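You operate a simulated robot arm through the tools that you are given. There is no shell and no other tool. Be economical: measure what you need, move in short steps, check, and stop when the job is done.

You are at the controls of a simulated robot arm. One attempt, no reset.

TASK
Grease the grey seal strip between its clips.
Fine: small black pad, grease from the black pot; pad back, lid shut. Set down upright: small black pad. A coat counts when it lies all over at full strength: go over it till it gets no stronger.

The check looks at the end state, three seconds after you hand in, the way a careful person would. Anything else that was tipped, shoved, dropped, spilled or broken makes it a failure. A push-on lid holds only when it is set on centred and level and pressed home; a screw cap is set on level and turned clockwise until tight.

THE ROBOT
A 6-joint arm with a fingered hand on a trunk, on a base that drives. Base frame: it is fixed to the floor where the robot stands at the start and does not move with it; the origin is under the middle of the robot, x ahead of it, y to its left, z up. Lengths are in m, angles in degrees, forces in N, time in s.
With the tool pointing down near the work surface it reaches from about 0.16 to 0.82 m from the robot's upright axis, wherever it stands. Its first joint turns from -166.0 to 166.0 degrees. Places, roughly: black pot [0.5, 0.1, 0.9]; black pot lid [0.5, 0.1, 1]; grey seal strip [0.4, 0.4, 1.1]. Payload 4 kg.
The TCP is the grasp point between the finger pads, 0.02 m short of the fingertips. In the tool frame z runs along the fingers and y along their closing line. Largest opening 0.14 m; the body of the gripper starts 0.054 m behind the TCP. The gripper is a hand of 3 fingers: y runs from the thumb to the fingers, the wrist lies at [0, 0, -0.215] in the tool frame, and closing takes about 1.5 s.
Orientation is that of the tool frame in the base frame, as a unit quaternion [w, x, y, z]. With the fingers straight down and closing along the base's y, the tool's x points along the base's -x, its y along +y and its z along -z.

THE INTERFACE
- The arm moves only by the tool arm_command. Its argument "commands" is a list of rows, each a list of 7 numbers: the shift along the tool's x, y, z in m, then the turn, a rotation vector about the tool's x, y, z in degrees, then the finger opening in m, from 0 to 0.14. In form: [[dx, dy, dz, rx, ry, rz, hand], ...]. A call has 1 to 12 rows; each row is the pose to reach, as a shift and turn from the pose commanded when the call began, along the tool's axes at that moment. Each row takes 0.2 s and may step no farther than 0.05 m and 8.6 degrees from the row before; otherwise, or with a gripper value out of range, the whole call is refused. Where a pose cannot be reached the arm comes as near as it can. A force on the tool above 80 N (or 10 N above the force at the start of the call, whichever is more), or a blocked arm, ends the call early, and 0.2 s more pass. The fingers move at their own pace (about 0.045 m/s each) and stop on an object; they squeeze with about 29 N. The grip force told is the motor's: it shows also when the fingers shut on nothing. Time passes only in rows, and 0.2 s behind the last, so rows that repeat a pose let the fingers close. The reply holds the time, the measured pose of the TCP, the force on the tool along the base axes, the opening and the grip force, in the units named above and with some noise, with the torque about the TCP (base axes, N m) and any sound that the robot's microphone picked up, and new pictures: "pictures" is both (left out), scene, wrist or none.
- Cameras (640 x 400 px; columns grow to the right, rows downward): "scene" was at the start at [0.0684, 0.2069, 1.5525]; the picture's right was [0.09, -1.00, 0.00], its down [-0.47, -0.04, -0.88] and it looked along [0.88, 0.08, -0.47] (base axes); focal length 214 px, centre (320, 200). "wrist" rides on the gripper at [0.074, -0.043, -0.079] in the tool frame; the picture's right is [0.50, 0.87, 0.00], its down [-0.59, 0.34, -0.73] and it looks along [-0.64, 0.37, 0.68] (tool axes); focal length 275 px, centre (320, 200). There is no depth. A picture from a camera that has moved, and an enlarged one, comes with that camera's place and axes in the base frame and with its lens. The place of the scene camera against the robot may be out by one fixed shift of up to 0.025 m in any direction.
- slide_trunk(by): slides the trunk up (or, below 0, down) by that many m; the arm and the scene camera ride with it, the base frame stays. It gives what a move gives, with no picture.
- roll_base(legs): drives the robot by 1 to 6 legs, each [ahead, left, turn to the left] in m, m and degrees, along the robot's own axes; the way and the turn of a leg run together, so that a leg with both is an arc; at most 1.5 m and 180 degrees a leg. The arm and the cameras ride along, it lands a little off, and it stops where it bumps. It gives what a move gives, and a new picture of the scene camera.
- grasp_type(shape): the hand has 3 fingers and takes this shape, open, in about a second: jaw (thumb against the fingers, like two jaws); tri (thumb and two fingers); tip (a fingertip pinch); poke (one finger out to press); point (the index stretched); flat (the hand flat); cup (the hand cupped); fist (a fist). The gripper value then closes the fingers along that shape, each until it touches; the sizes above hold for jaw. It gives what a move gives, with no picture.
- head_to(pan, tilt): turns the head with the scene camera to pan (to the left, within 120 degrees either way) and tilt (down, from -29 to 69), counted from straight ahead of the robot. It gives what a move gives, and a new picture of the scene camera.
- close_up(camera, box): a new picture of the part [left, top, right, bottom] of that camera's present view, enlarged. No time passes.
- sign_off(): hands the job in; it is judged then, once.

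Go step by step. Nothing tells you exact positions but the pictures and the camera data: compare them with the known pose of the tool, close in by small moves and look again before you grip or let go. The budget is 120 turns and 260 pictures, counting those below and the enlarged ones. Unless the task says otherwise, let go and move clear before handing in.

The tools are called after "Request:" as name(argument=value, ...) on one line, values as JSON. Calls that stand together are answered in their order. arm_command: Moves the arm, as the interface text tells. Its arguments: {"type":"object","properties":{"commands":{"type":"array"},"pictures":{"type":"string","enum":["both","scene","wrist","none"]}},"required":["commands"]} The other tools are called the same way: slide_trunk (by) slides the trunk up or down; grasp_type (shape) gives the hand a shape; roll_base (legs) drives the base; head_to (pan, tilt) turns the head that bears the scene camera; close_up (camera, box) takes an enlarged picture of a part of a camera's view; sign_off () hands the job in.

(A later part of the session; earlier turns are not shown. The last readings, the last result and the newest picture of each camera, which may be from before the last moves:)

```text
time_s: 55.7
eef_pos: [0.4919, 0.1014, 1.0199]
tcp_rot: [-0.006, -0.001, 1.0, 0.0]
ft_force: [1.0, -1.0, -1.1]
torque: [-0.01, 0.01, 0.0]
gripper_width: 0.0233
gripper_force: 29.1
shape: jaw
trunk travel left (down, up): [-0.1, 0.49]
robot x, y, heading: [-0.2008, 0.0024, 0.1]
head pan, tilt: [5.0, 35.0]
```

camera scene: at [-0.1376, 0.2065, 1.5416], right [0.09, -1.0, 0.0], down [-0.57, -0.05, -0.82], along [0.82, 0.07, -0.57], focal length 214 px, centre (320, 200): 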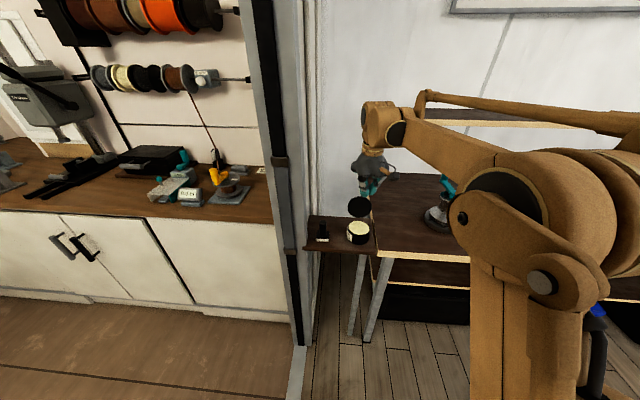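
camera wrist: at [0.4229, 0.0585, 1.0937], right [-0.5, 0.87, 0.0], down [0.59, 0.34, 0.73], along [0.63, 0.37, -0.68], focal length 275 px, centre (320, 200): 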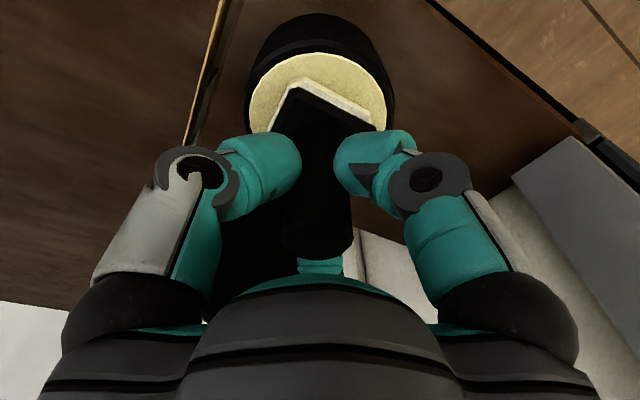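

Request:
arm_command(commands=[[0, 0, 0.003, 0, 0, 0, 0.0], [0, 0, 0.0045, 0, 0, 0, 0.0], [0, 0, 0.0045, 0, 0, 0, 0.0]], pictures="none")

Request:
arm_command(commands=[[0, 0, -0.03, 0, 0, 0, 0.0], [0, 0, -0.06, 0, 0, 0, 0.0], [0, 0, -0.09, 0, 0, 0, 0.0], [0, 0, -0.12, 0, 0, 0, 0.0]], pictures="wrist")

Request:
close_up(camera="scene", box=[310, 150, 420, 250])

```text
time_s: 56.5
eef_pos: [0.4908, 0.1022, 1.0161]
tcp_rot: [-0.005, -0.001, 1.0, 0.0]
ft_force: [0.1, 0.3, 3.6]
torque: [-0.06, -0.02, 0.0]
gripper_width: 0.0231
gripper_force: 29.5
shape: jaw
trunk travel left (down, up): [-0.1, 0.49]
robot x, y, heading: [-0.2051, 0.0005, 0.2]
head pan, tilt: [5.0, 35.0]
```

```text
time_s: 57.5
eef_pos: [0.4941, 0.1013, 1.1361]
tcp_rot: [-0.005, 0.0, 1.0, 0.0]
ft_force: [1.2, -0.8, -1.1]
torque: [-0.02, -0.02, -0.01]
gripper_width: 0.0232
gripper_force: 28.8
shape: jaw
trunk travel left (down, up): [-0.1, 0.49]
robot x, y, heading: [-0.2049, 0.0004, -0.1]
head pan, tilt: [5.0, 35.0]
camera wrist: at [0.4198, 0.0581, 1.2154], right [-0.5, 0.87, 0.01], down [0.59, 0.34, 0.73], along [0.63, 0.37, -0.68], focal length 275 px, centre (320, 200)
```

wrist: 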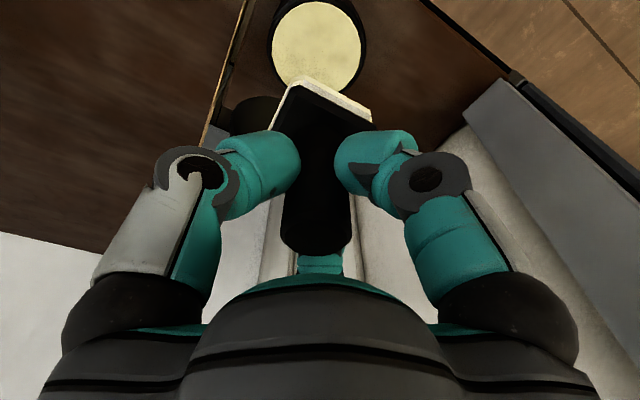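

```text
4.00 times, centred on (365, 200) of scene
camera zoom: at [-0.1378, 0.2064, 1.5416], right [0.09, -1.0, 0.0], down [-0.57, -0.05, -0.82], along [0.82, 0.07, -0.57], focal length 858 px, centre (140, 200)
```

zoom: 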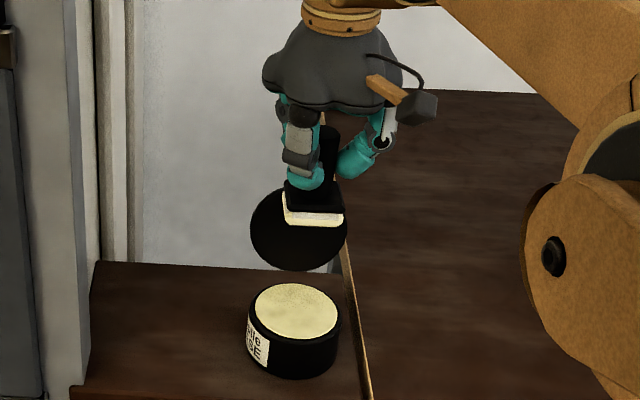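

The pad is loaded. Now I retreat from the shelf, swing the hand to point forward (+x), and stop in front of the strip at a safe distance.

Request:
arm_command(commands=[[0.04, 0.01, 0.0, 0, -3, 0, 0.0], [0.08, 0.02, 0.0, 0, -10, 0, 0.0], [0.12, 0.035, 0.0, 0, -18, 0, 0.0], [0.155, 0.06, 0.0, 0, -26, 0, 0.0], [0.18, 0.09, 0.005, 0, -34, 0, 0.0], [0.2, 0.12, 0.01, 0, -42, 0, 0.0], [0.21, 0.15, 0.015, 0, -50, 0, 0.0], [0.215, 0.18, 0.02, 0, -58, 0, 0.0], [0.215, 0.21, 0.025, 0, -66, 0, 0.0], [0.215, 0.24, 0.03, 0, -74, 0, 0.0], [0.215, 0.267, 0.04, 0, -82, 0, 0.0], [0.215, 0.267, 0.046, 0, -90, 0, 0.0]], pictures="both")

```text
time_s: 60.1
eef_pos: [0.276, 0.3692, 1.092]
tcp_rot: [0.704, -0.001, 0.711, 0.002]
ft_force: [-1.1, 0.0, -1.0]
torque: [-0.06, -0.01, 0.0]
gripper_width: 0.0229
gripper_force: 28.8
shape: jaw
trunk travel left (down, up): [-0.1, 0.49]
robot x, y, heading: [-0.2005, -0.0025, 0.1]
head pan, tilt: [5.0, 35.0]
camera scene: at [-0.1375, 0.2071, 1.5415], right [0.09, -1.0, 0.0], down [-0.57, -0.05, -0.82], along [0.82, 0.07, -0.57], focal length 214 px, centre (320, 200)
camera wrist: at [0.1973, 0.3265, 1.0173], right [-0.01, 0.87, -0.5], down [-0.73, 0.34, 0.59], along [0.68, 0.37, 0.63], focal length 275 px, centre (320, 200)
```

scene: 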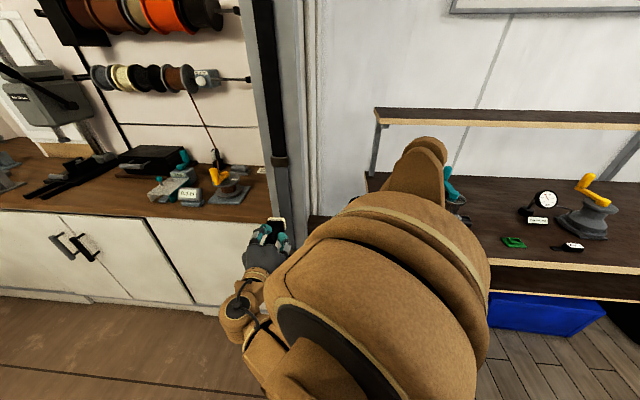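
wrist: 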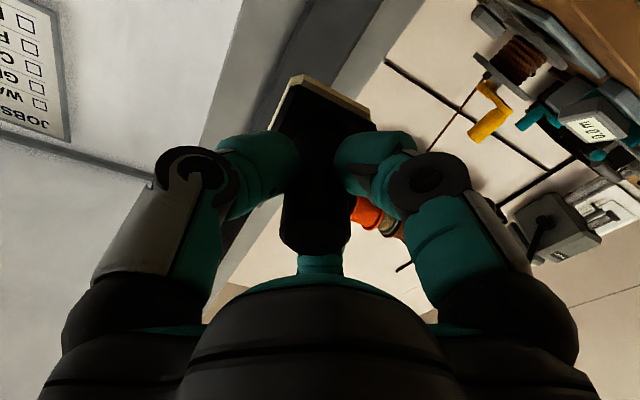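

Request:
close_up(camera="scene", box=[230, 140, 350, 280])

Request:
close_up(camera="wrist", box=[200, 0, 440, 200])

```text
2.86 times, centred on (290, 210) of scene
camera zoom: at [-0.1375, 0.2071, 1.5415], right [0.09, -1.0, 0.0], down [-0.57, -0.05, -0.82], along [0.82, 0.07, -0.57], focal length 613 px, centre (406, 171)
```

zoom: 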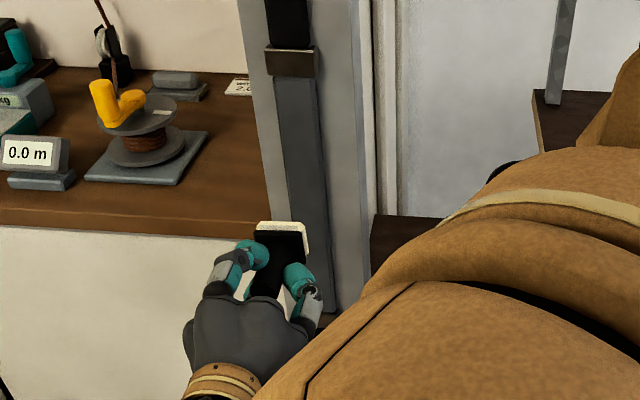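

```text
2.00 times, centred on (320, 100) of wrist
camera zoom: at [0.1973, 0.3265, 1.0173], right [-0.01, 0.87, -0.5], down [-0.73, 0.34, 0.59], along [0.68, 0.37, 0.63], focal length 551 px, centre (320, 400)
```

zoom: 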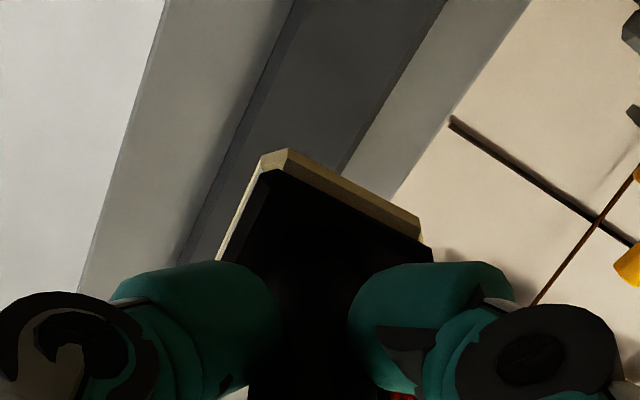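

Request:
close_up(camera="scene", box=[262, 145, 312, 225])

Request:
close_up(camera="scene", box=[262, 205, 312, 265])

```text
5.00 times, centred on (287, 185) of scene
camera zoom: at [-0.1375, 0.2071, 1.5415], right [0.09, -1.0, 0.0], down [-0.57, -0.05, -0.82], along [0.82, 0.07, -0.57], focal length 1072 px, centre (485, 275)
```

zoom: 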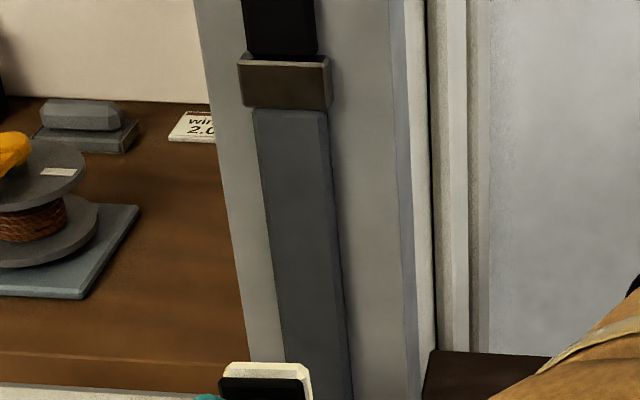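

```text
6.67 times, centred on (287, 235) of scene
camera zoom: at [-0.1375, 0.2071, 1.5415], right [0.09, -1.0, 0.0], down [-0.57, -0.05, -0.82], along [0.82, 0.07, -0.57], focal length 1430 px, centre (540, -33)
```

zoom: 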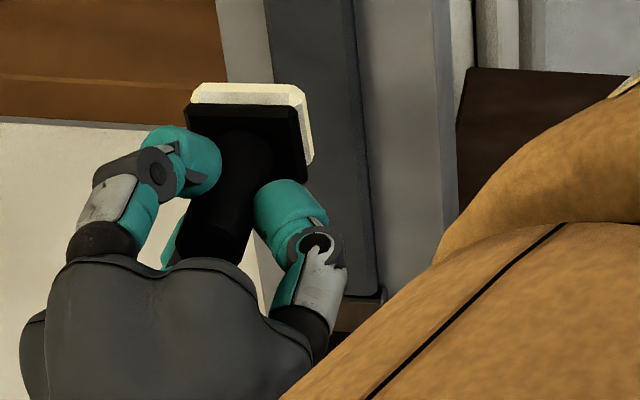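

Strip front face: centre y≈0.369, width ≈0.038, between clips z≈0.889 and 1.242; the pad (0.053 square) covers its width. I approach at mid-height, levelling the tool.

Request:
arm_command(commands=[[0, 0, 0.04, 0, -0.6, 0, 0.0], [0, 0, 0.07, 0, -0.6, 0, 0.0], [0, 0, 0.07, 0, -0.6, 0, 0.0]], pictures="none")

Request:
close_up(camera="scene", box=[250, 180, 330, 260])

Request:
close_up(camera="wrist", box=[200, 0, 440, 200])

```text
time_s: 60.9
eef_pos: [0.3478, 0.3682, 1.0915]
tcp_rot: [0.707, 0.0, 0.707, 0.0]
ft_force: [-0.2, -0.2, -0.1]
torque: [0.0, 0.02, 0.01]
gripper_width: 0.023
gripper_force: 29.4
shape: jaw
trunk travel left (down, up): [-0.1, 0.49]
robot x, y, heading: [-0.1993, 0.0005, 0.0]
head pan, tilt: [5.0, 35.0]
```

```text
5.00 times, centred on (290, 220) of scene
camera zoom: at [-0.1378, 0.2066, 1.5416], right [0.09, -1.0, 0.0], down [-0.57, -0.05, -0.82], along [0.82, 0.07, -0.57], focal length 1072 px, centre (470, 100)
```

zoom: 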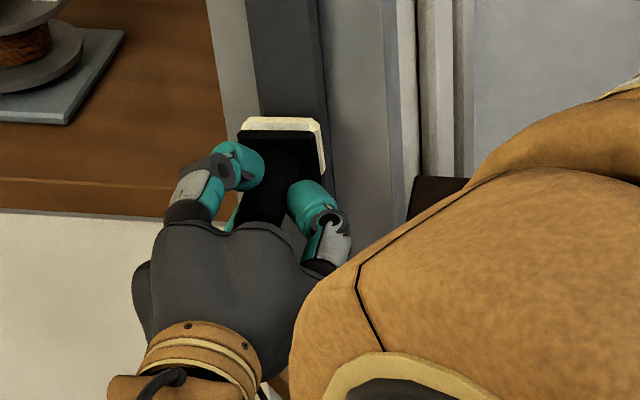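

```text
2.00 times, centred on (320, 100) of wrist
camera zoom: at [0.2687, 0.3251, 1.0164], right [0.0, 0.87, -0.5], down [-0.74, 0.34, 0.59], along [0.68, 0.37, 0.64], focal length 551 px, centre (320, 400)
```

zoom: 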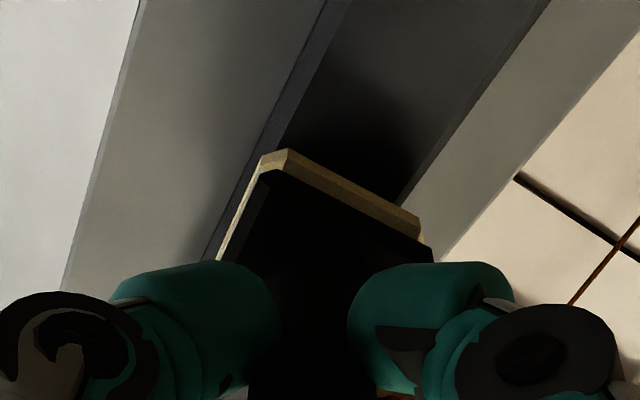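

Well lined up. I creep forward to contact.

Request:
arm_command(commands=[[0, -0.002, 0.004, 0, 0, 0, 0.0], [0, -0.002, 0.008, 0, 0, 0, 0.0], [0, -0.002, 0.008, 0, 0, 0, 0.0]], pictures="none")

Request:
arm_command(commands=[[0, 0, 0.003, 0, 0, 0, 0.0], [0, 0, 0.003, 0, 0, 0, 0.0]], pictures="none")

Request:
close_up(camera="wrist", box=[200, 0, 440, 200])

```text
time_s: 61.7
eef_pos: [0.3516, 0.3679, 1.0916]
tcp_rot: [0.707, -0.001, 0.707, 0.001]
ft_force: [-26.8, -2.1, -10.5]
torque: [0.08, 0.11, -0.15]
gripper_width: 0.0235
gripper_force: 28.3
shape: jaw
trunk travel left (down, up): [-0.1, 0.49]
robot x, y, heading: [-0.2014, -0.0022, 0.3]
head pan, tilt: [5.0, 35.0]
```

```text
time_s: 62.3
eef_pos: [0.3541, 0.3678, 1.0931]
tcp_rot: [0.708, -0.001, 0.706, 0.001]
ft_force: [-51.8, -5.4, -22.5]
torque: [0.11, 0.22, -0.27]
gripper_width: 0.0246
gripper_force: 28.9
shape: jaw
trunk travel left (down, up): [-0.1, 0.49]
robot x, y, heading: [-0.2041, 0.0019, 0.2]
head pan, tilt: [5.0, 35.0]
```

```text
2.00 times, centred on (320, 100) of wrist
camera zoom: at [0.274, 0.3245, 1.0182], right [0.0, 0.87, -0.5], down [-0.74, 0.34, 0.58], along [0.67, 0.37, 0.64], focal length 551 px, centre (320, 400)
```

zoom: 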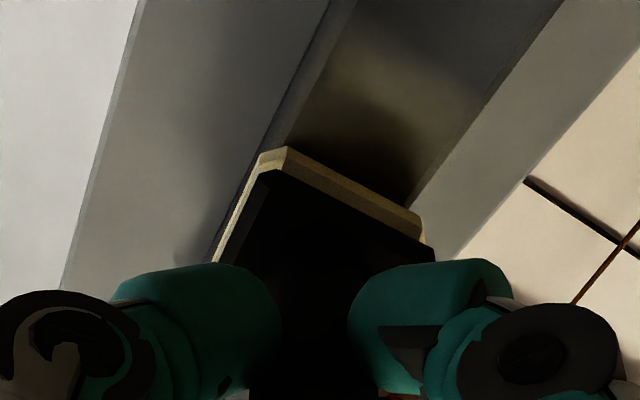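

Contact starts near TCP x≈0.350 and grease is marking the strip. I ease off to light pressure and check it.

Request:
arm_command(commands=[[0, 0, -0.005, 0, 0, 0, 0.0], [0, 0, -0.0085, 0, 0, 0, 0.0], [0, 0, -0.0085, 0, 0, 0, 0.0]], pictures="none")

```text
time_s: 63.1
eef_pos: [0.3516, 0.3673, 1.0918]
tcp_rot: [0.708, 0.0, 0.706, 0.0]
ft_force: [-3.5, 1.5, -1.2]
torque: [-0.03, -0.01, 0.05]
gripper_width: 0.0237
gripper_force: 28.9
shape: jaw
trunk travel left (down, up): [-0.1, 0.49]
robot x, y, heading: [-0.1996, 0.0003, -0.3]
head pan, tilt: [5.0, 35.0]
```

Light contact (3.5 N). I stroke upward with slightly more pressure to near the top clip and look.

Request:
arm_command(commands=[[0, 0, 0.001, 0, 0, 0, 0.0], [-0.02, 0, 0.001, 0, 0, 0, 0.0], [-0.04, 0, 0.001, 0, 0, 0, 0.0], [-0.06, 0, 0.001, 0, 0, 0, 0.0], [-0.08, 0, 0.001, 0, 0, 0, 0.0], [-0.1, 0, 0.001, 0, 0, 0, 0.0], [-0.11, 0, 0.001, 0, 0, 0, 0.0]], pictures="none")

Request:
close_up(camera="scene", box=[250, 130, 330, 230])

Request:
close_up(camera="wrist", box=[200, 0, 440, 200])

```text
time_s: 64.7
eef_pos: [0.3493, 0.3675, 1.2022]
tcp_rot: [0.709, -0.001, 0.706, 0.0]
ft_force: [-20.7, 5.3, -5.5]
torque: [0.01, 0.04, 0.0]
gripper_width: 0.0232
gripper_force: 28.6
shape: jaw
trunk travel left (down, up): [-0.1, 0.49]
robot x, y, heading: [-0.2023, 0.0011, 0.2]
head pan, tilt: [5.0, 35.0]
```

```text
4.00 times, centred on (290, 180) of scene
camera zoom: at [-0.1398, 0.2073, 1.5417], right [0.09, -1.0, 0.0], down [-0.57, -0.05, -0.82], along [0.82, 0.07, -0.57], focal length 858 px, centre (440, 280)
```

zoom: 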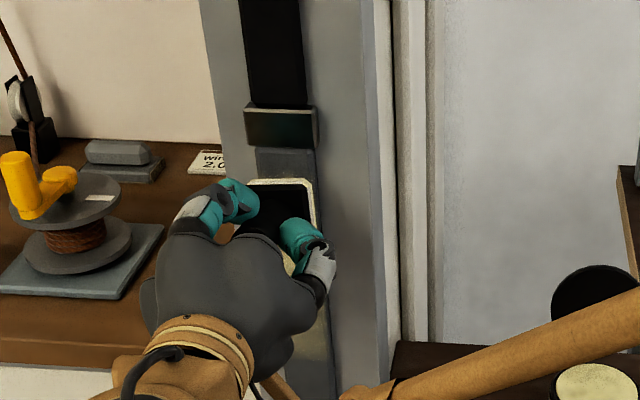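

```text
2.00 times, centred on (320, 100) of wrist
camera zoom: at [0.2704, 0.3251, 1.1278], right [0.0, 0.87, -0.5], down [-0.74, 0.34, 0.59], along [0.68, 0.37, 0.64], focal length 551 px, centre (320, 400)
```

zoom: 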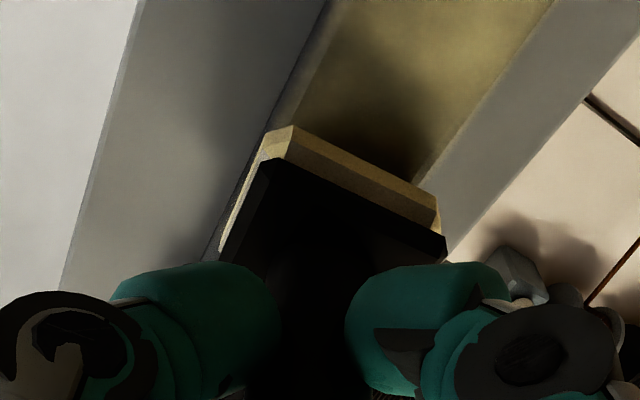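

The stroke leaves a clear coat. Around 3 cm remain to the upper clip; I continue up with slightly less pressure.

Request:
arm_command(commands=[[-0.008, 0, -0.001, 0, 0, 0, 0.0], [-0.016, 0, -0.001, 0, 0, 0, 0.0], [-0.022, 0, -0.001, 0, 0, 0, 0.0]], pictures="none")

Request:
close_up(camera="scene", box=[262, 145, 312, 205])

```text
time_s: 65.5
eef_pos: [0.3481, 0.3668, 1.2228]
tcp_rot: [0.709, 0.0, 0.706, -0.001]
ft_force: [-15.6, 3.0, -5.0]
torque: [0.06, 0.16, -0.07]
gripper_width: 0.0228
gripper_force: 28.8
shape: jaw
trunk travel left (down, up): [-0.1, 0.49]
robot x, y, heading: [-0.2037, -0.0002, -0.0]
head pan, tilt: [5.0, 35.0]
```

```text
6.67 times, centred on (287, 175) of scene
camera zoom: at [-0.1399, 0.2076, 1.5416], right [0.09, -1.0, 0.0], down [-0.57, -0.05, -0.82], along [0.82, 0.07, -0.57], focal length 1430 px, centre (540, 367)
```

zoom: 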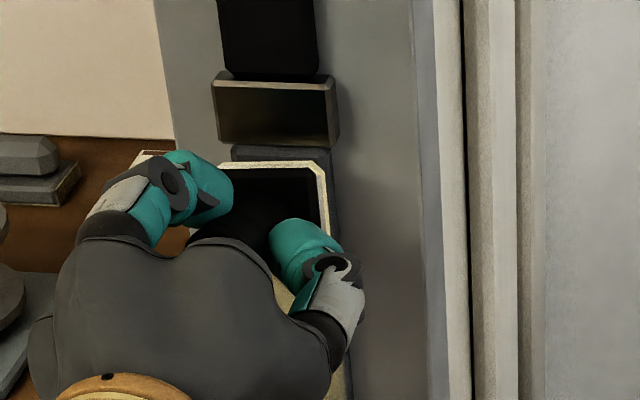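

About 9 mm left to the clip. I go up 8 mm more, then check.

Request:
arm_command(commands=[[-0.004, 0, -0.0005, 0, 0, 0, 0.0], [-0.008, 0, -0.0005, 0, 0, 0, 0.0], [-0.008, 0, -0.0005, 0, 0, 0, 0.0]], pictures="none")

Request:
close_up(camera="scene", box=[262, 145, 312, 205])

```text
time_s: 66.3
eef_pos: [0.3479, 0.3666, 1.2314]
tcp_rot: [0.708, 0.0, 0.706, -0.001]
ft_force: [-9.6, 2.8, -8.5]
torque: [0.18, 0.43, -0.04]
gripper_width: 0.0224
gripper_force: 28.9
shape: jaw
trunk travel left (down, up): [-0.1, 0.49]
robot x, y, heading: [-0.2038, -0.0039, 0.2]
head pan, tilt: [5.0, 35.0]
```

```text
6.67 times, centred on (287, 175) of scene
camera zoom: at [-0.1387, 0.2076, 1.5415], right [0.09, -1.0, 0.0], down [-0.57, -0.05, -0.82], along [0.82, 0.07, -0.57], focal length 1430 px, centre (540, 367)
```

zoom: 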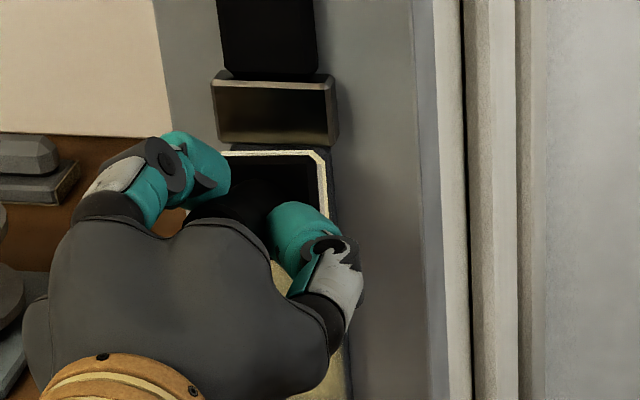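

Pad is at the clip. Now a stroke down, monitored.

Request:
arm_command(commands=[[0.02, 0, 0.0, 0, 0, 0, 0.0], [0.04, 0, 0.0, 0, 0, 0, 0.0], [0.06, 0, 0.0005, 0, 0, 0, 0.0], [0.08, 0, 0.001, 0, 0, 0, 0.0], [0.1, 0, 0.0015, 0, 0, 0, 0.0], [0.12, 0, 0.002, 0, 0, 0, 0.0], [0.14, 0, 0.0025, 0, 0, 0, 0.0]], pictures="none")

Request:
close_up(camera="scene", box=[250, 140, 330, 240])

```text
time_s: 67.9
eef_pos: [0.3512, 0.3676, 1.0917]
tcp_rot: [0.708, -0.001, 0.707, 0.001]
ft_force: [-4.5, 1.0, 2.4]
torque: [-0.1, -0.29, -0.02]
gripper_width: 0.0229
gripper_force: 29.3
shape: jaw
trunk travel left (down, up): [-0.1, 0.49]
robot x, y, heading: [-0.2023, 0.0027, 0.1]
head pan, tilt: [5.0, 35.0]
```

```text
4.00 times, centred on (290, 190) of scene
camera zoom: at [-0.1388, 0.2064, 1.5417], right [0.09, -1.0, 0.0], down [-0.57, -0.05, -0.82], along [0.82, 0.07, -0.57], focal length 858 px, centre (440, 240)
```

zoom: 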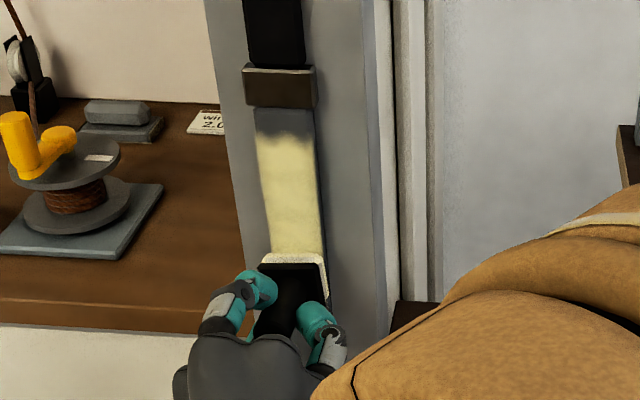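

Request:
close_up(camera="scene", box=[267, 150, 307, 210])

Request:
close_up(camera="wrist", box=[180, 0, 460, 200])

```text
6.67 times, centred on (287, 180) of scene
camera zoom: at [-0.1388, 0.2064, 1.5417], right [0.09, -1.0, 0.0], down [-0.57, -0.05, -0.82], along [0.82, 0.07, -0.57], focal length 1430 px, centre (540, 333)
```

zoom: 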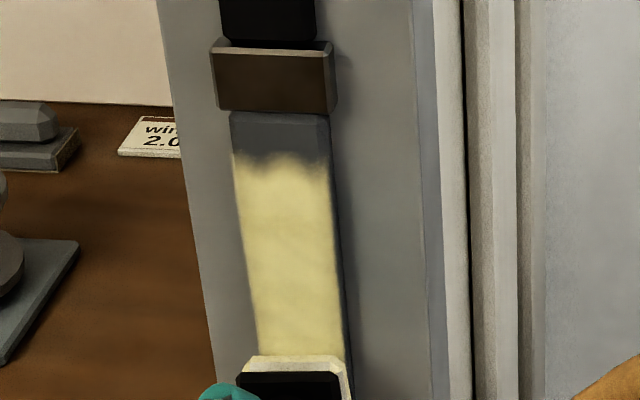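

```text
2.00 times, centred on (320, 100) of wrist
camera zoom: at [0.2718, 0.3244, 1.0165], right [0.0, 0.87, -0.5], down [-0.74, 0.34, 0.59], along [0.68, 0.37, 0.64], focal length 551 px, centre (320, 400)
```

zoom: 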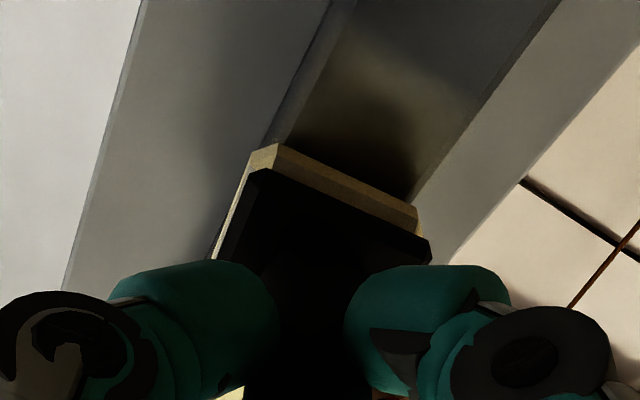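

The coat is even but stops about 2 cm under the upper clip, although the pad looked to be at the clip. I pull back 6 cm to see the pad attitude and the coat's extent.

Request:
arm_command(commands=[[0, 0, -0.03, 0, 0, 0, 0.0], [0, 0, -0.06, 0, 0, 0, 0.0], [0, 0, -0.09, 0, 0, 0, 0.0], [0, 0, -0.09, 0, 0, 0, 0.0]], pictures="wrist")

Request:
close_up(camera="scene", box=[250, 150, 330, 270])

Request:
close_up(camera="scene", box=[250, 200, 310, 260])

```text
time_s: 68.9
eef_pos: [0.2615, 0.3664, 1.0908]
tcp_rot: [0.707, -0.001, 0.707, 0.001]
ft_force: [0.5, -0.3, 0.1]
torque: [-0.01, 0.03, 0.0]
gripper_width: 0.023
gripper_force: 28.8
shape: jaw
trunk travel left (down, up): [-0.1, 0.49]
robot x, y, heading: [-0.2036, -0.0003, -0.1]
head pan, tilt: [5.0, 35.0]
camera wrist: at [0.1828, 0.3234, 1.0167], right [0.0, 0.87, -0.5], down [-0.74, 0.34, 0.59], along [0.68, 0.37, 0.64], focal length 275 px, centre (320, 200)
```

wrist: 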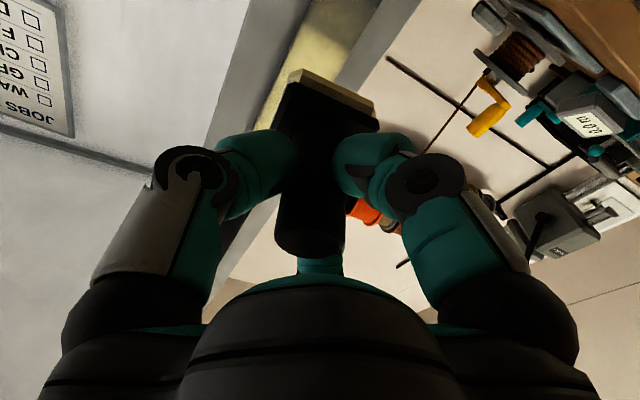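

```text
3.33 times, centred on (290, 210) of scene
camera zoom: at [-0.1377, 0.2067, 1.5416], right [0.09, -1.0, 0.0], down [-0.57, -0.05, -0.82], along [0.82, 0.07, -0.57], focal length 715 px, centre (420, 167)
```

zoom: 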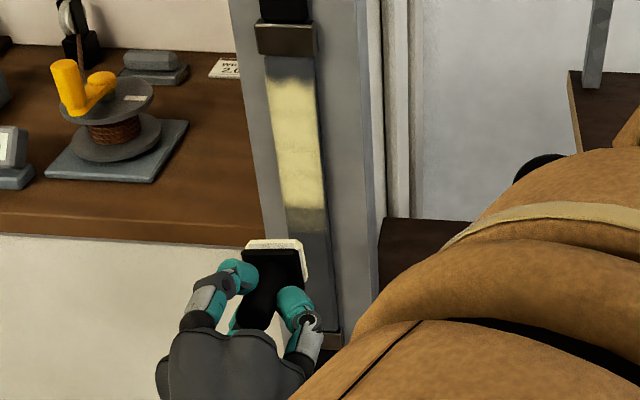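

```text
6.67 times, centred on (280, 230) of scene
camera zoom: at [-0.1377, 0.2067, 1.5416], right [0.09, -1.0, 0.0], down [-0.57, -0.05, -0.82], along [0.82, 0.07, -0.57], focal length 1430 px, centre (587, 0)
```

zoom: 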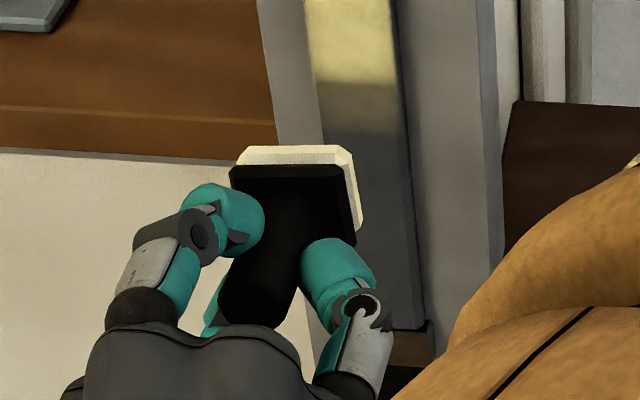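

The pad has tilted roughly 10° in the grip (face pointing slightly down), which spoils the contact near the top. I pitch the hand up 10° to square the face, move up beside the top clip and check before pressing.

Request:
arm_command(commands=[[-0.03, 0, 0, 0, -5, 0, 0.0], [-0.06, 0, 0, 0, -10, 0, 0.0], [-0.095, 0, 0, 0, -10, 0, 0.0], [-0.127, 0, 0.03, 0, -10, 0, 0.0], [-0.127, 0, 0.05, 0, -10, 0, 0.0], [-0.127, 0, 0.05, 0, -10, 0, 0.0]], pictures="wrist")

Request:
close_up(camera="scene", box=[250, 130, 320, 210])

```text
time_s: 70.3
eef_pos: [0.3122, 0.367, 1.2175]
tcp_rot: [0.766, -0.001, 0.643, 0.001]
ft_force: [0.2, 0.1, -0.5]
torque: [0.01, 0.0, -0.03]
gripper_width: 0.0227
gripper_force: 29.0
shape: jaw
trunk travel left (down, up): [-0.1, 0.49]
robot x, y, heading: [-0.2026, -0.0012, 0.2]
head pan, tilt: [5.0, 35.0]
camera wrist: at [0.2466, 0.3238, 1.1317], right [0.09, 0.87, -0.49], down [-0.83, 0.34, 0.45], along [0.56, 0.37, 0.74], focal length 275 px, centre (320, 200)
```

wrist: 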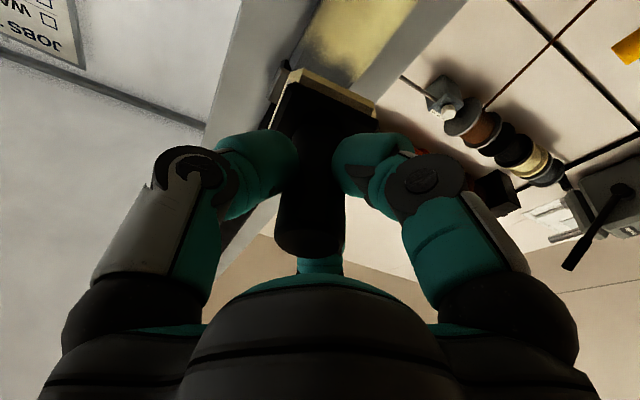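

```text
5.00 times, centred on (285, 170) of scene
camera zoom: at [-0.1378, 0.2066, 1.5416], right [0.09, -1.0, 0.0], down [-0.57, -0.05, -0.82], along [0.82, 0.07, -0.57], focal length 1072 px, centre (495, 350)
```

zoom: 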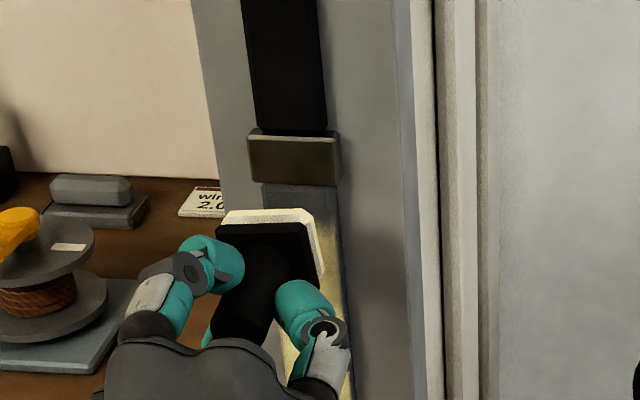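

Pad looks squarer. I advance along +x to contact under the top clip.

Request:
arm_command(commands=[[0.0026, 0, 0.0148, 0, 0, 0, 0.0], [0.0052, 0, 0.0295, 0, 0, 0, 0.0], [0.0061, 0, 0.0345, 0, 0, 0, 0.0], [0.0061, 0, 0.0345, 0, 0, 0, 0.0]], pictures="none")

Request:
arm_command(commands=[[0.0005, 0, 0.003, 0, 0, 0, 0.0], [0.0007, 0, 0.004, 0, 0, 0, 0.0]], pictures="none")

Request:
close_up(camera="scene", box=[262, 145, 312, 205])

Request:
close_up(camera="wrist", box=[200, 0, 440, 200])

```text
time_s: 71.3
eef_pos: [0.3467, 0.367, 1.2168]
tcp_rot: [0.766, -0.001, 0.643, 0.001]
ft_force: [-0.3, -1.0, -0.2]
torque: [-0.01, 0.0, -0.04]
gripper_width: 0.0229
gripper_force: 28.8
shape: jaw
trunk travel left (down, up): [-0.1, 0.49]
robot x, y, heading: [-0.2034, 0.0025, 0.1]
head pan, tilt: [5.0, 35.0]
```

```text
time_s: 71.9
eef_pos: [0.3491, 0.366, 1.2171]
tcp_rot: [0.766, -0.001, 0.643, 0.001]
ft_force: [-0.2, -0.8, -0.5]
torque: [0.0, 0.05, -0.04]
gripper_width: 0.0229
gripper_force: 29.1
shape: jaw
trunk travel left (down, up): [-0.1, 0.49]
robot x, y, heading: [-0.2032, -0.0025, 0.1]
head pan, tilt: [5.0, 35.0]
```

```text
6.67 times, centred on (287, 175) of scene
camera zoom: at [-0.1377, 0.2066, 1.5416], right [0.09, -1.0, 0.0], down [-0.57, -0.05, -0.82], along [0.82, 0.07, -0.57], focal length 1430 px, centre (540, 367)
```

zoom: 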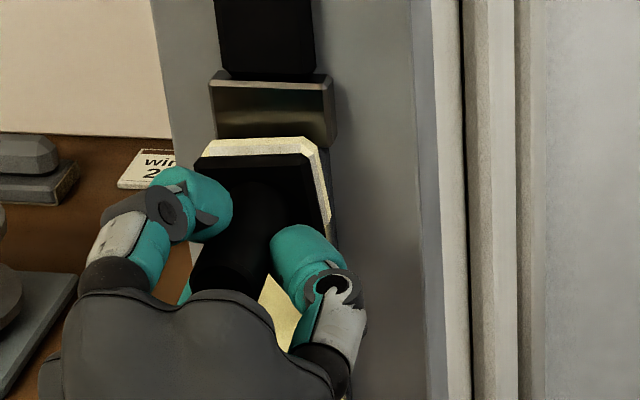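

```text
2.00 times, centred on (320, 100) of wrist
camera zoom: at [0.2855, 0.3241, 1.1312], right [0.09, 0.87, -0.49], down [-0.83, 0.34, 0.45], along [0.56, 0.37, 0.74], focal length 551 px, centre (320, 400)
```

zoom: 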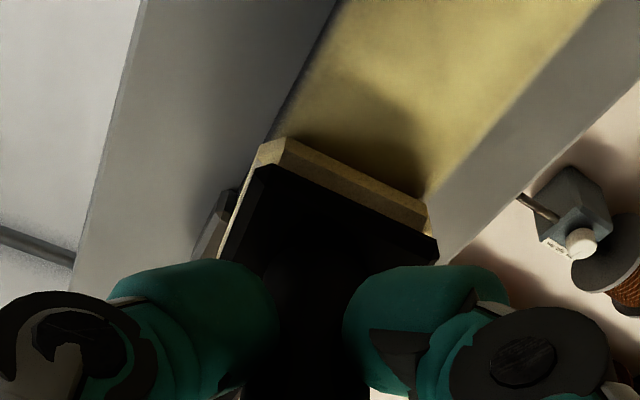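

The pad edge overlaps the clip slightly in view, so I lower 9 mm, then press.

Request:
arm_command(commands=[[0.0089, 0, -0.0016, 0, 0, 0, 0.0], [0.0094, 0, 0.0014, 0, 0, 0, 0.0], [0.0096, 0, 0.003, 0, 0, 0, 0.0], [0.0096, 0, 0.003, 0, 0, 0, 0.0]], pictures="none")

Request:
close_up(camera="scene", box=[262, 145, 312, 205])

```text
time_s: 72.9
eef_pos: [0.3515, 0.3679, 1.21]
tcp_rot: [0.767, -0.001, 0.641, 0.001]
ft_force: [-17.0, 0.2, 4.6]
torque: [-0.03, -0.05, -0.13]
gripper_width: 0.023
gripper_force: 28.5
shape: jaw
trunk travel left (down, up): [-0.1, 0.49]
robot x, y, heading: [-0.2044, 0.0004, 0.4]
head pan, tilt: [5.0, 35.0]
```

```text
6.67 times, centred on (287, 175) of scene
camera zoom: at [-0.1416, 0.2065, 1.5418], right [0.09, -1.0, 0.0], down [-0.57, -0.05, -0.82], along [0.82, 0.07, -0.57], focal length 1430 px, centre (540, 367)
```

zoom: 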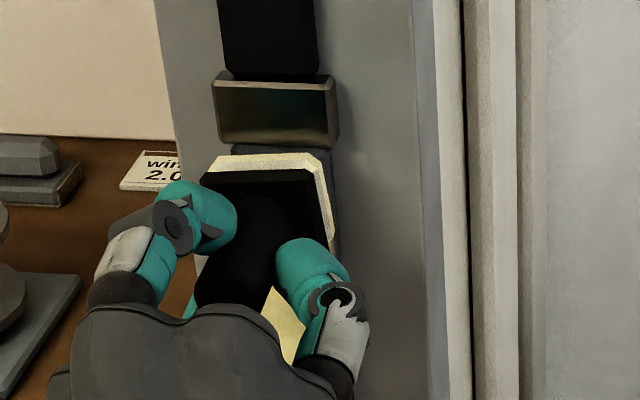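

Pressed with 17 N just below the clip. I rub up 4 mm and back, then pull off and inspect.

Request:
arm_command(commands=[[-0.002, 0, 0, 0, 0, 0, 0.0], [-0.004, 0, 0, 0, 0, 0, 0.0], [0.002, 0, 0, 0, 0, 0, 0.0], [0.01, 0, 0, 0, 0, 0, 0.0], [0.012, 0, -0.04, 0, 0, 0, 0.0], [0.06, 0, -0.05, 0, 0, 0, 0.0]], pictures="none")

Request:
close_up(camera="scene", box=[262, 145, 312, 205])

```text
time_s: 74.3
eef_pos: [0.3181, 0.3678, 1.1408]
tcp_rot: [0.766, 0.0, 0.643, 0.0]
ft_force: [-0.1, 1.3, 0.0]
torque: [0.03, -0.01, 0.01]
gripper_width: 0.0233
gripper_force: 29.2
shape: jaw
trunk travel left (down, up): [-0.1, 0.49]
robot x, y, heading: [-0.2008, -0.0019, 0.3]
head pan, tilt: [5.0, 35.0]
```

```text
6.67 times, centred on (287, 175) of scene
camera zoom: at [-0.1361, 0.2076, 1.5413], right [0.09, -1.0, 0.0], down [-0.57, -0.05, -0.82], along [0.82, 0.07, -0.57], focal length 1430 px, centre (540, 367)
```

zoom: 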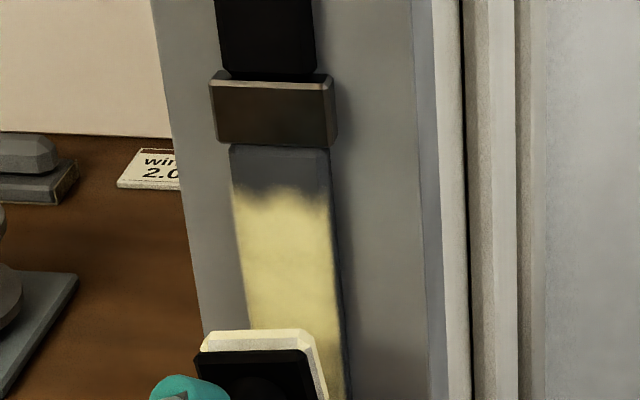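

The top edge didn't change even with a flat press, so the pad may be dry. I test with a press lower down on clean strip.

Request:
arm_command(commands=[[0.04, 0, -0.007, 0, 0, 0, 0.0], [0.08, 0, -0.014, 0, 0, 0, 0.0], [0.12, 0, -0.021, 0, 0, 0, 0.0], [0.138, 0, -0.0244, 0, 0, 0, 0.0], [0.142, 0, 0.003, 0, 0, 0, 0.0], [0.1441, 0, 0.0085, 0, 0, 0, 0.0], [0.1441, 0, 0.0105, 0, 0, 0, 0.0], [0.1441, 0, 0.0105, 0, 0, 0, 0.0]], pictures="none")

Request:
close_up(camera="scene", box=[262, 200, 312, 260])

Request:
arm_command(commands=[[-0.01, 0, -0.03, 0, 0, 0, 0.0], [-0.04, 0, -0.06, 0, 0, 0, 0.0], [-0.08, 0, -0.09, 0, 0, 0, 0.0], [-0.12, 0, -0.09, 0, 0, 0, 0.0]], pictures="none")

Request:
close_up(camera="scene", box=[262, 180, 322, 260])

```text
time_s: 76.1
eef_pos: [0.3519, 0.3705, 1.0053]
tcp_rot: [0.766, -0.001, 0.642, 0.001]
ft_force: [-16.6, 3.4, 3.0]
torque: [-0.03, -0.04, -0.06]
gripper_width: 0.0231
gripper_force: 28.8
shape: jaw
out of reach, approached as far as the arm can: row 3, 4, 5, 6, 7, 8
trunk travel left (down, up): [-0.1, 0.49]
robot x, y, heading: [-0.2028, -0.0014, 0.5]
head pan, tilt: [5.0, 35.0]
```

```text
6.67 times, centred on (287, 230) of scene
camera zoom: at [-0.1407, 0.2071, 1.5417], right [0.09, -1.0, 0.0], down [-0.57, -0.05, -0.82], along [0.82, 0.07, -0.57], focal length 1430 px, centre (540, 0)
```

zoom: 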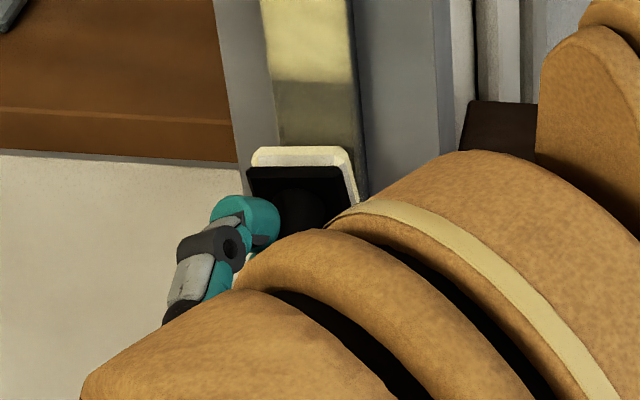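

```text
time_s: 77.1
eef_pos: [0.2455, 0.3701, 1.1072]
tcp_rot: [0.766, 0.0, 0.643, 0.001]
ft_force: [-0.7, -0.5, -0.4]
torque: [-0.03, 0.02, -0.02]
gripper_width: 0.0233
gripper_force: 28.7
shape: jaw
out of reach, approached as far as the arm can: row 1, 2, 3
trunk travel left (down, up): [-0.1, 0.49]
robot x, y, heading: [-0.202, 0.0032, 0.1]
head pan, tilt: [5.0, 35.0]
```

```text
5.00 times, centred on (292, 220) of scene
camera zoom: at [-0.1381, 0.206, 1.5417], right [0.09, -1.0, 0.0], down [-0.57, -0.05, -0.82], along [0.82, 0.07, -0.57], focal length 1072 px, centre (460, 100)
```

zoom: 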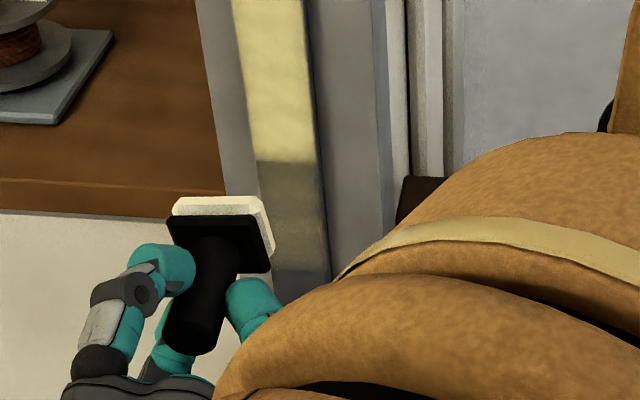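

The pad still marks, so it isn't dry; the top boundary may simply be the edge of the area to be coated. The low end is out of reach, so I slide the trunk down 0.1 m with the pad clear and look again.

Request:
slide_trunk(by=-0.1)

Request:
close_up(camera="scene", box=[250, 130, 340, 250])

Request:
close_up(camera="wrist", box=[160, 0, 480, 200])

```text
time_s: 78.5
eef_pos: [0.2453, 0.3701, 1.0065]
tcp_rot: [0.766, 0.0, 0.643, 0.001]
ft_force: [-0.1, 0.4, -0.7]
torque: [0.01, 0.02, 0.02]
gripper_width: 0.0234
gripper_force: 28.6
shape: jaw
trunk travel left (down, up): [0.0, 0.59]
robot x, y, heading: [-0.2026, 0.0001, 0.3]
head pan, tilt: [5.0, 35.0]
```

```text
3.33 times, centred on (295, 190) of scene
camera zoom: at [-0.1378, 0.2066, 1.4417], right [0.09, -1.0, 0.0], down [-0.57, -0.05, -0.82], along [0.82, 0.07, -0.57], focal length 715 px, centre (403, 233)
```

zoom: 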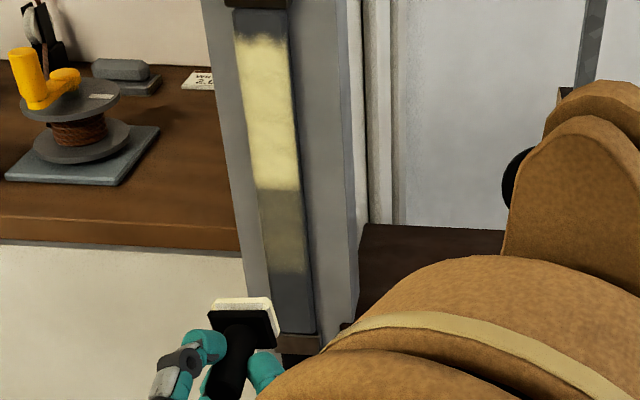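

```text
2.00 times, centred on (320, 100) of wrist
camera zoom: at [0.1804, 0.3272, 0.9197], right [0.09, 0.87, -0.49], down [-0.83, 0.34, 0.45], along [0.56, 0.37, 0.74], focal length 551 px, centre (320, 400)
```

zoom: 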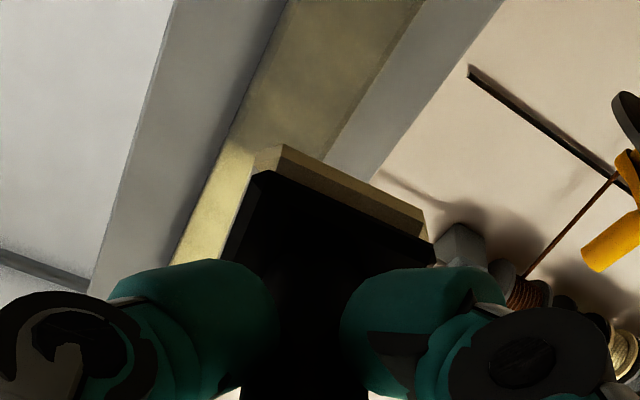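

I stroke the lower part now: contact at z≈1.03, then down toward the lower clip.

Request:
arm_command(commands=[[-0.003, -0.0025, 0.04, 0, 0, 0, 0.0], [-0.005, -0.0025, 0.08, 0, 0, 0, 0.0], [-0.0055, -0.0025, 0.1066, 0, 0, 0, 0.0], [-0.005, -0.0025, 0.11, 0, 0, 0, 0.0], [0.0147, -0.0025, 0.1065, 0, 0, 0, 0.0], [0.0344, -0.0025, 0.103, 0, 0, 0, 0.0], [0.0541, -0.0025, 0.0995, 0, 0, 0, 0.0], [0.0738, -0.0025, 0.096, 0, 0, 0, 0.0]], pictures="none")

Request:
close_up(camera="scene", box=[262, 180, 322, 260])

Request:
close_up(camera="wrist", box=[160, 0, 480, 200])

```text
time_s: 80.3
eef_pos: [0.3515, 0.3678, 0.9521]
tcp_rot: [0.766, 0.0, 0.642, 0.001]
ft_force: [-11.7, -1.7, 4.2]
torque: [0.06, -0.29, 0.01]
gripper_width: 0.0236
gripper_force: 28.8
shape: jaw
trunk travel left (down, up): [0.0, 0.59]
robot x, y, heading: [-0.1991, 0.0002, 0.4]
head pan, tilt: [5.0, 35.0]
```

```text
5.00 times, centred on (292, 220) of scene
camera zoom: at [-0.14, 0.2061, 1.4417], right [0.09, -1.0, 0.0], down [-0.57, -0.05, -0.82], along [0.82, 0.07, -0.57], focal length 1072 px, centre (460, 100)
```

zoom: 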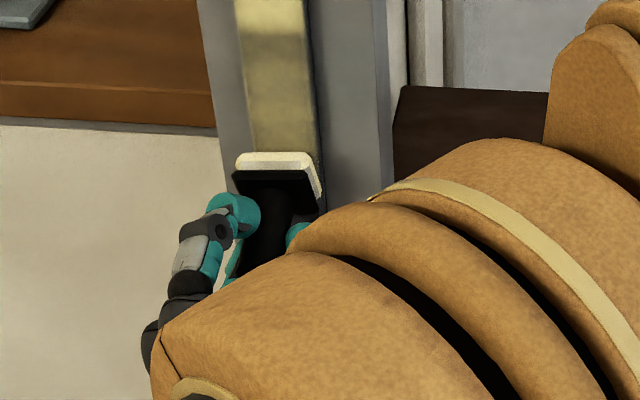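

```text
2.00 times, centred on (320, 100) of wrist
camera zoom: at [0.2863, 0.3251, 0.8642], right [0.09, 0.87, -0.49], down [-0.83, 0.34, 0.45], along [0.56, 0.37, 0.75], focal length 551 px, centre (320, 400)
```

zoom: 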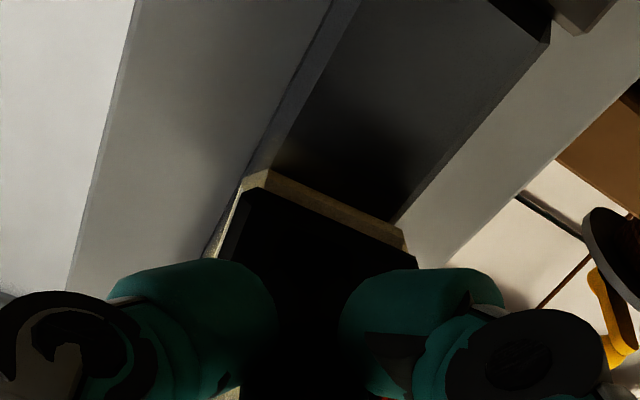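

Request:
arm_command(commands=[[0.0099, 0, -0.0017, 0, 0, 0, 0.0], [0.0197, 0, -0.0035, 0, 0, 0, 0.0], [0.0197, 0, -0.0035, 0, 0, 0, 0.0]], pictures="none")

Request:
close_up(camera="wrist", box=[160, 0, 480, 200])

Request:
close_up(camera="scene", box=[262, 180, 322, 260])

```text
time_s: 81.1
eef_pos: [0.3521, 0.3677, 0.9305]
tcp_rot: [0.767, -0.001, 0.642, 0.001]
ft_force: [-9.4, -1.2, 3.7]
torque: [0.06, -0.17, -0.04]
gripper_width: 0.0237
gripper_force: 29.4
shape: jaw
trunk travel left (down, up): [0.0, 0.59]
robot x, y, heading: [-0.2004, -0.0011, 0.3]
head pan, tilt: [5.0, 35.0]
```

```text
2.00 times, centred on (320, 100) of wrist
camera zoom: at [0.2869, 0.325, 0.8439], right [0.09, 0.87, -0.49], down [-0.83, 0.34, 0.45], along [0.56, 0.37, 0.75], focal length 551 px, centre (320, 400)
```

zoom: 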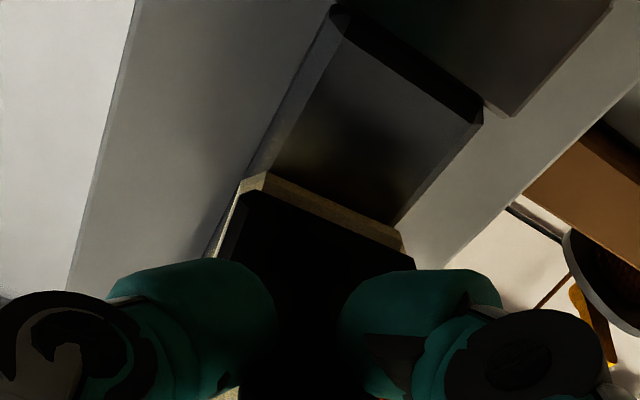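

```text
5.00 times, centred on (292, 220) of scene
camera zoom: at [-0.1391, 0.2065, 1.4416], right [0.09, -1.0, 0.0], down [-0.57, -0.05, -0.82], along [0.82, 0.07, -0.57], focal length 1072 px, centre (460, 100)
```

zoom: 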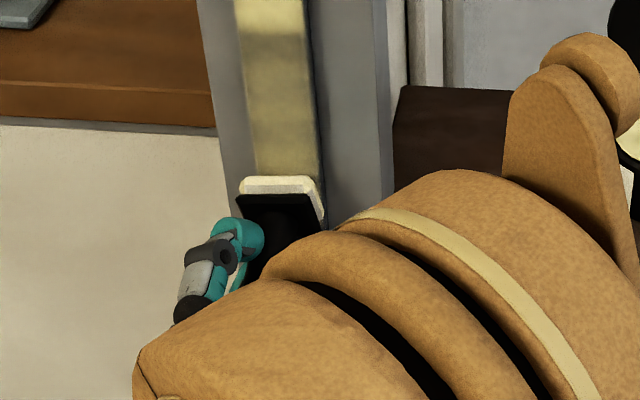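

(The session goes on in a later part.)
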